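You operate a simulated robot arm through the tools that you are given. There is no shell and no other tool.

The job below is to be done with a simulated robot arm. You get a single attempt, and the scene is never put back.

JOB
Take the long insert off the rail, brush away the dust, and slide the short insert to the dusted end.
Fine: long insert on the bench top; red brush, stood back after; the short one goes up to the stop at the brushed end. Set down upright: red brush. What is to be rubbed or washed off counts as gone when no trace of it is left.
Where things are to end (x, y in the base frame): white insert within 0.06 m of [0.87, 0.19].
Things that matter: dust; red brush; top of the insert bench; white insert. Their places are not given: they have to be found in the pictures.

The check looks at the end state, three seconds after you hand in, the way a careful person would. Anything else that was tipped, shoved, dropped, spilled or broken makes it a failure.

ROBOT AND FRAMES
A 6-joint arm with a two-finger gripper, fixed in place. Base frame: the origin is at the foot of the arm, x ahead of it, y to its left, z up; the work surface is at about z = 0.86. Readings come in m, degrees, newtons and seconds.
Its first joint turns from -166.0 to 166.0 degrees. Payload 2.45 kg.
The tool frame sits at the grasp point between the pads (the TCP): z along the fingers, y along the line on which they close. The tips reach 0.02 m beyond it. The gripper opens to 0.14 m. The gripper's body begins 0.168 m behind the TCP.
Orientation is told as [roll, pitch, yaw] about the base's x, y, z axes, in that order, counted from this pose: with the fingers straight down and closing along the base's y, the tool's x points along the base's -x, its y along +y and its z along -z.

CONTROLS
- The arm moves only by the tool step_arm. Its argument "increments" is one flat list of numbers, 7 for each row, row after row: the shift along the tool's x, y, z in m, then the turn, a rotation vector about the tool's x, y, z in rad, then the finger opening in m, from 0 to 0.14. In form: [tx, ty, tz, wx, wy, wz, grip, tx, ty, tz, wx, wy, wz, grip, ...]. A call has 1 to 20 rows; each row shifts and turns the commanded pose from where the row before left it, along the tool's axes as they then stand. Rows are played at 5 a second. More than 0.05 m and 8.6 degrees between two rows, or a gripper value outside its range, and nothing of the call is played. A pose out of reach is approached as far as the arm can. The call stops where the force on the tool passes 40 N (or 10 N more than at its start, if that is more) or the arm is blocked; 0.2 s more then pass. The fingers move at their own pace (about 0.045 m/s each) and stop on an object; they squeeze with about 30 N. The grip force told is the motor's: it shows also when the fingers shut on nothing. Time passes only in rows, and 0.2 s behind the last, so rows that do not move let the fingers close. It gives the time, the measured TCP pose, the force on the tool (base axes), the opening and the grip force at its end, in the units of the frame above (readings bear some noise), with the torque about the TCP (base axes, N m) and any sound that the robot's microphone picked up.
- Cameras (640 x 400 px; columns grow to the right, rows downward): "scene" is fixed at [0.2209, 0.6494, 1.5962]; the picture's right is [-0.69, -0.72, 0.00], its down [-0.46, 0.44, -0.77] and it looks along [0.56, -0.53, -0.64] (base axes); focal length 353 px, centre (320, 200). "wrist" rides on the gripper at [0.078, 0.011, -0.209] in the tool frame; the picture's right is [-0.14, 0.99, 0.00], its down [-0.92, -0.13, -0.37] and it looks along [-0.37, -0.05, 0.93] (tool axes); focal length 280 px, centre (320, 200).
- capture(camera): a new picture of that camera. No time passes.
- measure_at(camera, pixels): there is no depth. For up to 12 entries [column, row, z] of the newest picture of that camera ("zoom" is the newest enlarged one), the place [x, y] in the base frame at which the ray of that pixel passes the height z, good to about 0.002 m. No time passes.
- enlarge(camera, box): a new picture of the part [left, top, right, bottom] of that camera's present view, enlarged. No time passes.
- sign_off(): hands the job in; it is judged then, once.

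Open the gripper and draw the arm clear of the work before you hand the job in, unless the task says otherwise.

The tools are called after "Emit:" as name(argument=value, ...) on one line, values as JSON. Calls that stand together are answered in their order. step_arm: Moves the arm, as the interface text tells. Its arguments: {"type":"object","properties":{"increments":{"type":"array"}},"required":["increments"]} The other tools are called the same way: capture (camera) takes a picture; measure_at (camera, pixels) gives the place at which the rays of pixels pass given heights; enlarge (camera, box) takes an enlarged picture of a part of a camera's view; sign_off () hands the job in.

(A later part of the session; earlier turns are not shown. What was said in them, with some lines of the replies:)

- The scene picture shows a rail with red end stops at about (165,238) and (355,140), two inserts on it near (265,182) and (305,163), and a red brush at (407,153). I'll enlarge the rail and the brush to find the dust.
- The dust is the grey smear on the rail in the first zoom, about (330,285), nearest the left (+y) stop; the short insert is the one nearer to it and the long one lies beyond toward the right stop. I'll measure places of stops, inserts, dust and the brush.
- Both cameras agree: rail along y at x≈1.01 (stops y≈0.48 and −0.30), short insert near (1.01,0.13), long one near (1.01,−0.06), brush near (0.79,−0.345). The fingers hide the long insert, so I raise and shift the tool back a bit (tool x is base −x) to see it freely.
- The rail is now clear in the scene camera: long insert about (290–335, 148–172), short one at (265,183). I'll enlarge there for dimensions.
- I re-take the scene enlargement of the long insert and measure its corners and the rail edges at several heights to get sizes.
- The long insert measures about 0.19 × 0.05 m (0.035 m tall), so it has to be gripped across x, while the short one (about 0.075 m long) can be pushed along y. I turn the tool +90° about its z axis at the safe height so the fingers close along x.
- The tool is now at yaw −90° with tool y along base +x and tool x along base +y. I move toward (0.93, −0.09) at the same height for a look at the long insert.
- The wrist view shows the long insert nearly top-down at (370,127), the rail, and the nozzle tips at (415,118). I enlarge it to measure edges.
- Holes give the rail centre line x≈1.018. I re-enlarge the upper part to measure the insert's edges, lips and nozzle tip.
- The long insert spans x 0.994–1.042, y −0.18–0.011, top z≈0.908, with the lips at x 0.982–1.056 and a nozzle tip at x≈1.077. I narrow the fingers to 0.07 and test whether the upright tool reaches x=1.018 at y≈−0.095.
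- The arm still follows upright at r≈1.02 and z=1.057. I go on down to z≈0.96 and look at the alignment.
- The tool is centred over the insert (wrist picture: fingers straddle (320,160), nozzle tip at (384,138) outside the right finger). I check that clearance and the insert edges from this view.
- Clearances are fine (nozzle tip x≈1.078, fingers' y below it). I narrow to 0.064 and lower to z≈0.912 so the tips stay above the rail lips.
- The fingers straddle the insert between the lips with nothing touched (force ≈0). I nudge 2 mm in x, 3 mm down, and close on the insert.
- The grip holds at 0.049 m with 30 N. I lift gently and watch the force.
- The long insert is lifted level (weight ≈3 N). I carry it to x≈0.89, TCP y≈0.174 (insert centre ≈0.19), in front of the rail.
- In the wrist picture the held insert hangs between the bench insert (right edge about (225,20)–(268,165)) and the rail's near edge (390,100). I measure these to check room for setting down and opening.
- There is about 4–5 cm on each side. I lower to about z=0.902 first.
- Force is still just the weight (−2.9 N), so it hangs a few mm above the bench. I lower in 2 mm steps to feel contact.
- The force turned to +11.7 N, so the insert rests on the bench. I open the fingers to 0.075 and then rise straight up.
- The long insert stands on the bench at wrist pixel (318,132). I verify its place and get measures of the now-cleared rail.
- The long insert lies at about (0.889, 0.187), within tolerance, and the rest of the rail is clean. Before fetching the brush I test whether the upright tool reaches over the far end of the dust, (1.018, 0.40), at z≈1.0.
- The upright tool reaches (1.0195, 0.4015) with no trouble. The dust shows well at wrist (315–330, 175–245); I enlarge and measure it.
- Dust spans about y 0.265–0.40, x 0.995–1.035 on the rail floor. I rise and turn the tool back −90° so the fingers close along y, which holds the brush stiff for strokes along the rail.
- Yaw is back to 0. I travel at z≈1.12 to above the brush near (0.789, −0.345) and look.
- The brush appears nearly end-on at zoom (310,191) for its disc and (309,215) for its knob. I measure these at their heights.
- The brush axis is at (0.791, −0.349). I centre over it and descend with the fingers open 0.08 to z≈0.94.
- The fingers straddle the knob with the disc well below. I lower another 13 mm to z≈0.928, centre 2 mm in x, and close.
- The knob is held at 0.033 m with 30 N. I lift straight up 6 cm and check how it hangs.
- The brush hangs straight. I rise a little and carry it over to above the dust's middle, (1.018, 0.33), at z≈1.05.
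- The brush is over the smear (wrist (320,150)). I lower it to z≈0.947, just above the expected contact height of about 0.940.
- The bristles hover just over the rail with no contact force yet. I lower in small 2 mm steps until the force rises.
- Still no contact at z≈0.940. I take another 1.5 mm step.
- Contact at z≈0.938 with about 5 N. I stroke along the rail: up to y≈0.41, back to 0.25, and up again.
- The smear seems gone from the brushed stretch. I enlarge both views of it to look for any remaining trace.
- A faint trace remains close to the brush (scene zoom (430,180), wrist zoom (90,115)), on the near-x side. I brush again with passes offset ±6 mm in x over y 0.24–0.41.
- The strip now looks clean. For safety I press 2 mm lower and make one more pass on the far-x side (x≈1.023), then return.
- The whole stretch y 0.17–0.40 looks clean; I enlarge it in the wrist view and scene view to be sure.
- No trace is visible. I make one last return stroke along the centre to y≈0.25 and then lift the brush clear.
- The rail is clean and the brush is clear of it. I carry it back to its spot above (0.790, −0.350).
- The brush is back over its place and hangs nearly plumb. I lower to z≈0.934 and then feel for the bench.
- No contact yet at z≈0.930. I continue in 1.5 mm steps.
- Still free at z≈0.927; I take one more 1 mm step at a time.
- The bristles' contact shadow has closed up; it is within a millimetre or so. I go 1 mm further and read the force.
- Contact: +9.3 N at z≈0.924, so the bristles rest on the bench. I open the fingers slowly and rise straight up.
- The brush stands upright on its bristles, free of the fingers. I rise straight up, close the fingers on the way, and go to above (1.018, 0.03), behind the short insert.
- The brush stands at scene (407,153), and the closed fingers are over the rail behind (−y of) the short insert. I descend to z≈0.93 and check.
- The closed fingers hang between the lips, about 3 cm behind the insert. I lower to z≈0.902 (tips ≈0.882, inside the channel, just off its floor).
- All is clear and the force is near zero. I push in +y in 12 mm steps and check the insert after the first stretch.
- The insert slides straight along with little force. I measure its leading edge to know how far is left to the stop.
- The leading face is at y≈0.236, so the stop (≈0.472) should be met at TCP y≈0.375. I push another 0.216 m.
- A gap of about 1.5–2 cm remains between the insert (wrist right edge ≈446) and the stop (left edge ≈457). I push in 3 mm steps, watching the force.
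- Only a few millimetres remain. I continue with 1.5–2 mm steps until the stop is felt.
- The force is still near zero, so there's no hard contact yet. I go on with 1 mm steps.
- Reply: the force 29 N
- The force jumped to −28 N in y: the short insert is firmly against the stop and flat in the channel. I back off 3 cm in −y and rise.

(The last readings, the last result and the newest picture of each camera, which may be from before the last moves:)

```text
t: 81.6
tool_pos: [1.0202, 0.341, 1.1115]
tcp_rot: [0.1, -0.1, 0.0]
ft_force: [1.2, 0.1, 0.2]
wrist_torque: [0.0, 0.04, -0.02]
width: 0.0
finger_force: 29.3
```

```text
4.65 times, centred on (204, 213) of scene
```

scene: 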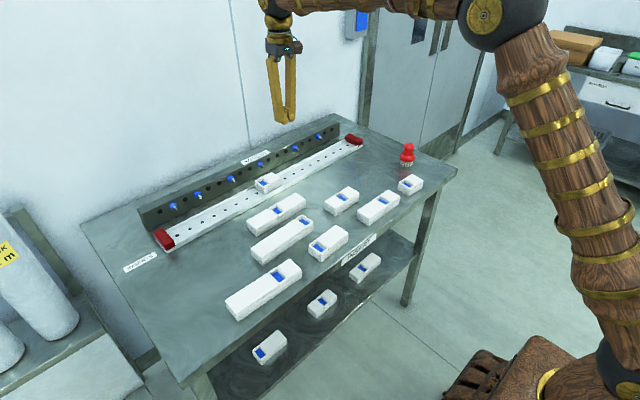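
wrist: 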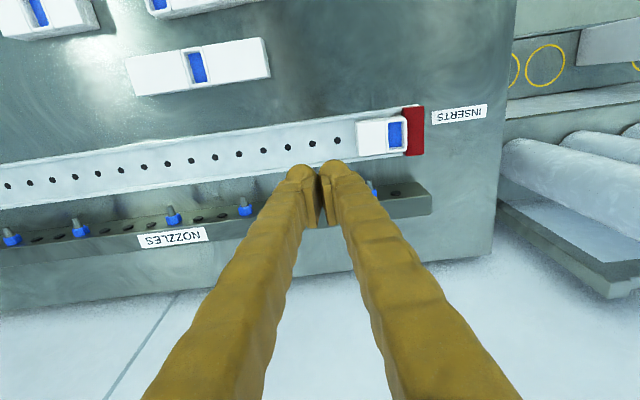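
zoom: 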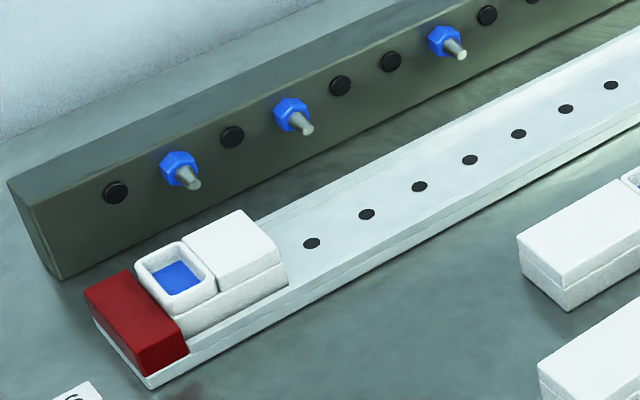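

The short insert rests against the stop and the rail shows no dust. I draw the arm back over the bench front at height and open the gripper, then inspect everything.

Emit:
step_arm(increments=[0, 0, -0.03, 0, 0, 0, 0, 0.04, -0.02, 0, 0, 0, 0, 0.03, 0.04, -0.02, 0, 0, 0, 0, 0.06, 0.04, -0.02, 0, 0, 0, 0, 0.09, 0.04, -0.02, 0, 0, 0, 0, 0.12, 0.04, -0.02, 0, 0, 0, 0, 0.14, 0.04, -0.02, 0, 0, 0, 0, 0.14, 0.04, -0.02, 0, 0, 0, 0, 0.14, 0.04, -0.02, 0, 0, 0, 0, 0.14, 0.04, -0.02, 0, 0, 0, 0, 0.14, 0.04, -0.02, 0, 0, 0, 0, 0.14, 0.04, -0.02, 0, 0, 0, 0, 0.14, 0, 0, 0, 0, 0, 0, 0.14])

Emit:
capture(camera="scene")

Emit:
capture(camera="wrist")

Emit:
enlarge(camera="scene", box=[376, 130, 440, 170])

Emit:
enlarge(camera="scene", box=[140, 120, 380, 260])

```text
t: 84.4
tool_pos: [0.5775, 0.1223, 1.1438]
tcp_rot: [0.0, 0.0, -0.1]
ft_force: [0.6, -0.6, 0.0]
wrist_torque: [0.0, 0.01, 0.02]
width: 0.1401
finger_force: 0.2
```

```text
taken
```

scene: 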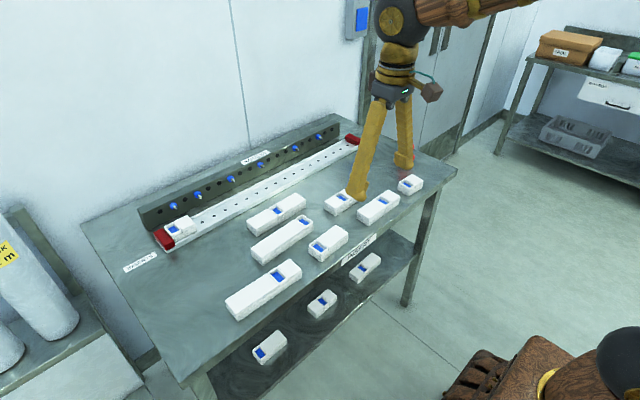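

```text
taken
```

wrist: 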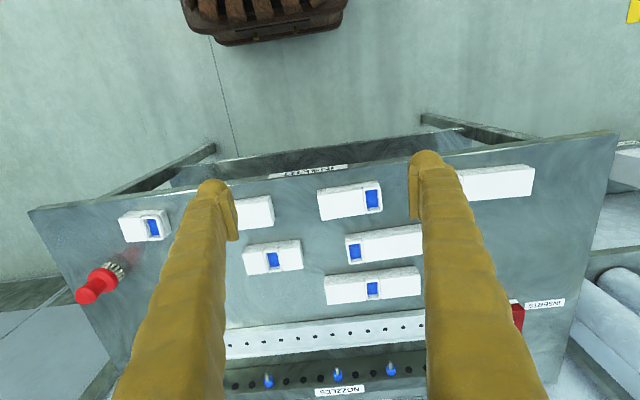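

```text
10.00 times, centred on (408, 150) of scene
```

zoom: 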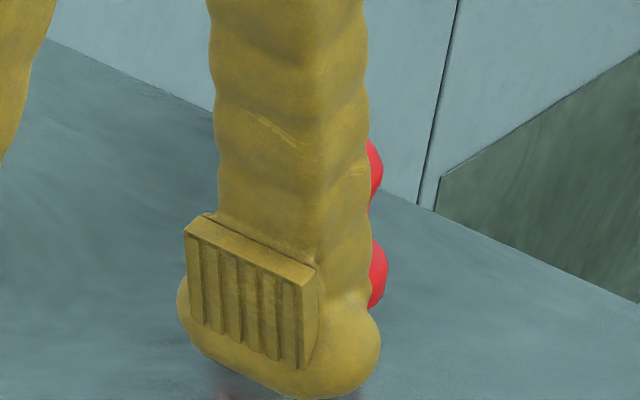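

```text
2.67 times, centred on (260, 190) of scene
```

zoom: 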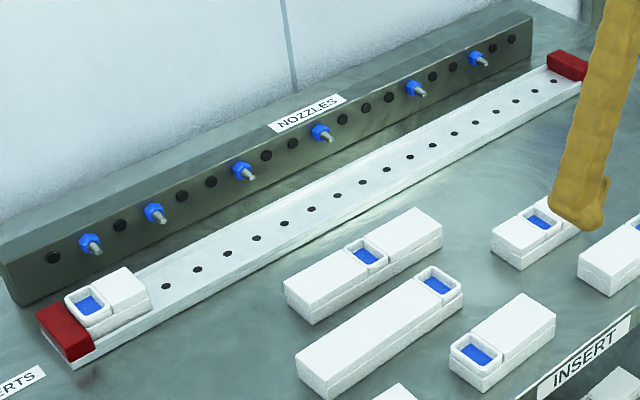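

Everything looks in place: rail clean, short insert at the left stop, long insert on the bench. A finger hides the brush from the scene camera, so I shift the arm back and up a little for a last check.

Emit:
step_arm(increments=[0.02, 0.03, -0.03, 0, 0, 0, 0.14, 0.02, 0.04, -0.03, 0, 0, 0, 0.14, 0, 0.04, -0.02, 0, 0, 0, 0.14, 0, 0.04, 0, 0, 0, 0, 0.14, 0, 0, 0, 0, 0, 0, 0.14])

Emit:
capture(camera="scene")

Emit:
enlarge(camera="scene", box=[376, 130, 440, 170])

Emit:
measure_at(camera="zoom", pixels=[[305, 338, 0.86], [210, 340, 0.86]])

Emit:
enlarge(camera="scene", box=[140, 170, 300, 270])

```text
refused: row 2 steps farther than a row can; nothing moved
```

```text
taken
```

scene: 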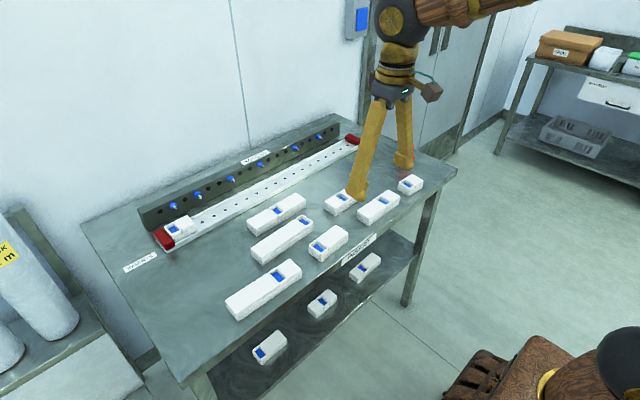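

```text
10.00 times, centred on (408, 150) of scene
```

zoom: 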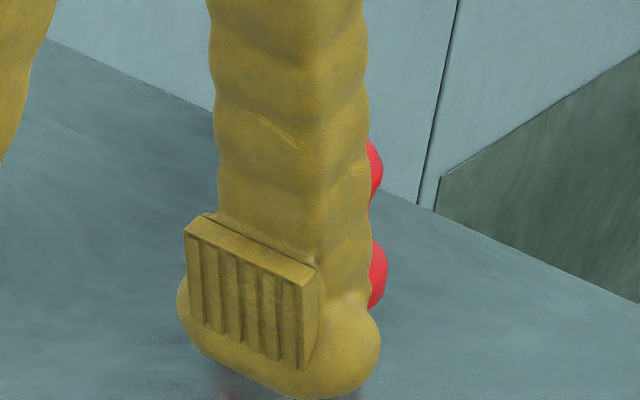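

```text
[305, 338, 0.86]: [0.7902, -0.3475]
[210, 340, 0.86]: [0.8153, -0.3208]
```

```text
4.00 times, centred on (220, 220) of scene
```

zoom: 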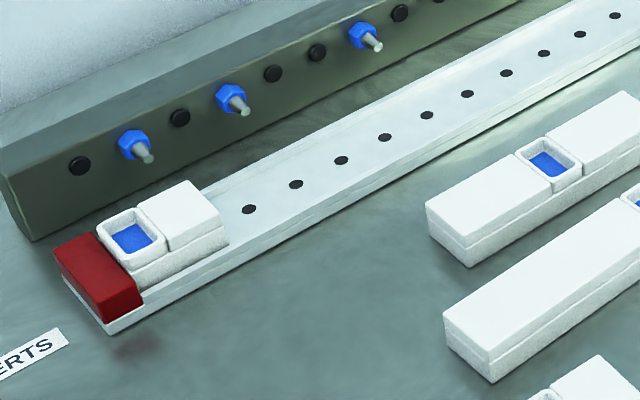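

That call was refused because a row was too long and nothing moved. I repeat it with smaller steps: raise and shift the arm toward +y so the brush comes into view.

Emit:
step_arm(increments=[0.02, 0.02, -0.02, 0, 0, 0, 0.14, 0.02, 0.02, -0.02, 0, 0, 0, 0.14, 0, 0.03, -0.02, 0, 0, 0, 0.14, 0, 0.03, -0.02, 0, 0, 0, 0.14, 0, 0.03, 0, 0, 0, 0, 0.14, 0, 0, 0, 0, 0, 0, 0.14])

Emit:
capture(camera="scene")

Emit:
enlarge(camera="scene", box=[376, 130, 440, 170])

Emit:
capture(camera="wrist")

```text
t: 85.8
tool_pos: [0.5375, 0.2532, 1.2237]
tcp_rot: [0.1, 0.0, 0.0]
ft_force: [-0.1, 0.6, -0.3]
wrist_torque: [0.02, 0.02, 0.0]
width: 0.1399
finger_force: 0.2
```

```text
taken
```

scene: 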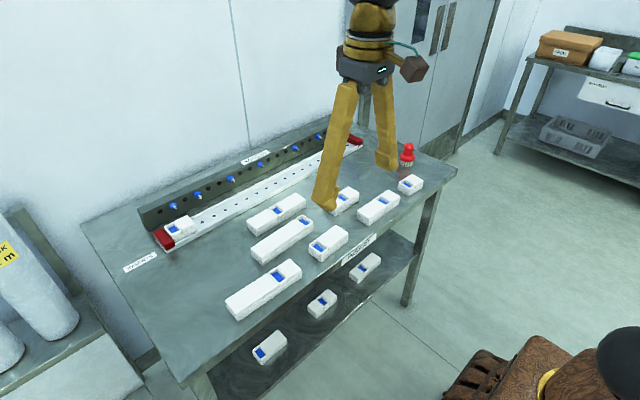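

```text
10.00 times, centred on (408, 150) of scene
```

zoom: 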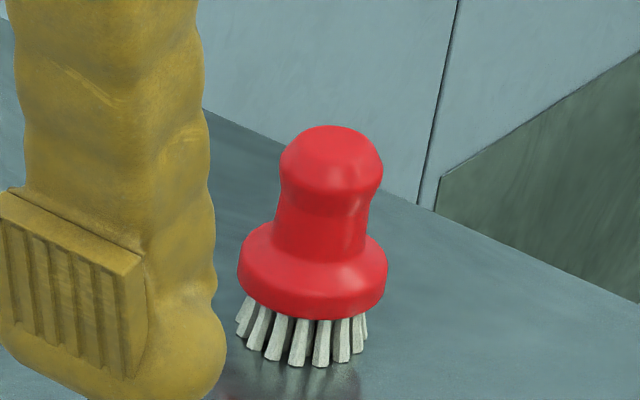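

```text
taken
```

wrist: 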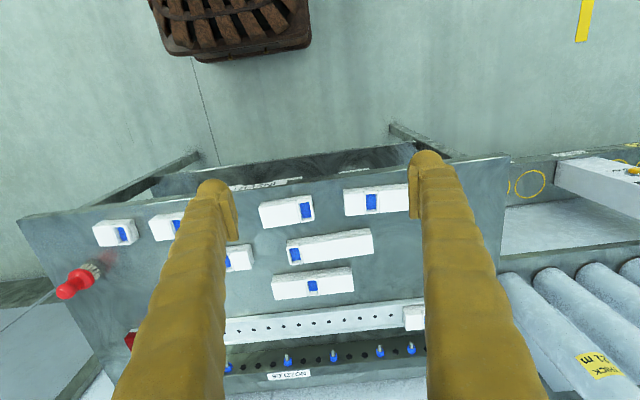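

The brush stands upright in its original place (zoom (310,240), same as at the start). The long insert lies on the bench near (0.889, 0.187), the rail is clean, the short insert is against the brushed-end stop, and the gripper is open and clear, so I hand the job in.

Emit:
sign_off()

```text
The job is handed in.
```

The job is handed in, and the last pictures showed everything where it should be.

- **Long insert:** it lies flat on the bench top, centred at about (0.889, 0.187). That is roughly 0.02 m from the target, well inside the 0.06 m allowed.
- **Dust:** I brushed the left (+y) end of the rail in several passes. No trace was visible in close-ups from either camera.
- **Red brush:** it stands upright on its bristles, back in its original spot at about (0.79, -0.35).
- **Short insert:** I slid it along the rail to the stop at the brushed end. The push force rose to about 28 N on contact, and it sits flat in the channel.

I saw nothing else on the bench moved or tipped. The arm was drawn back with the gripper open before I handed in.
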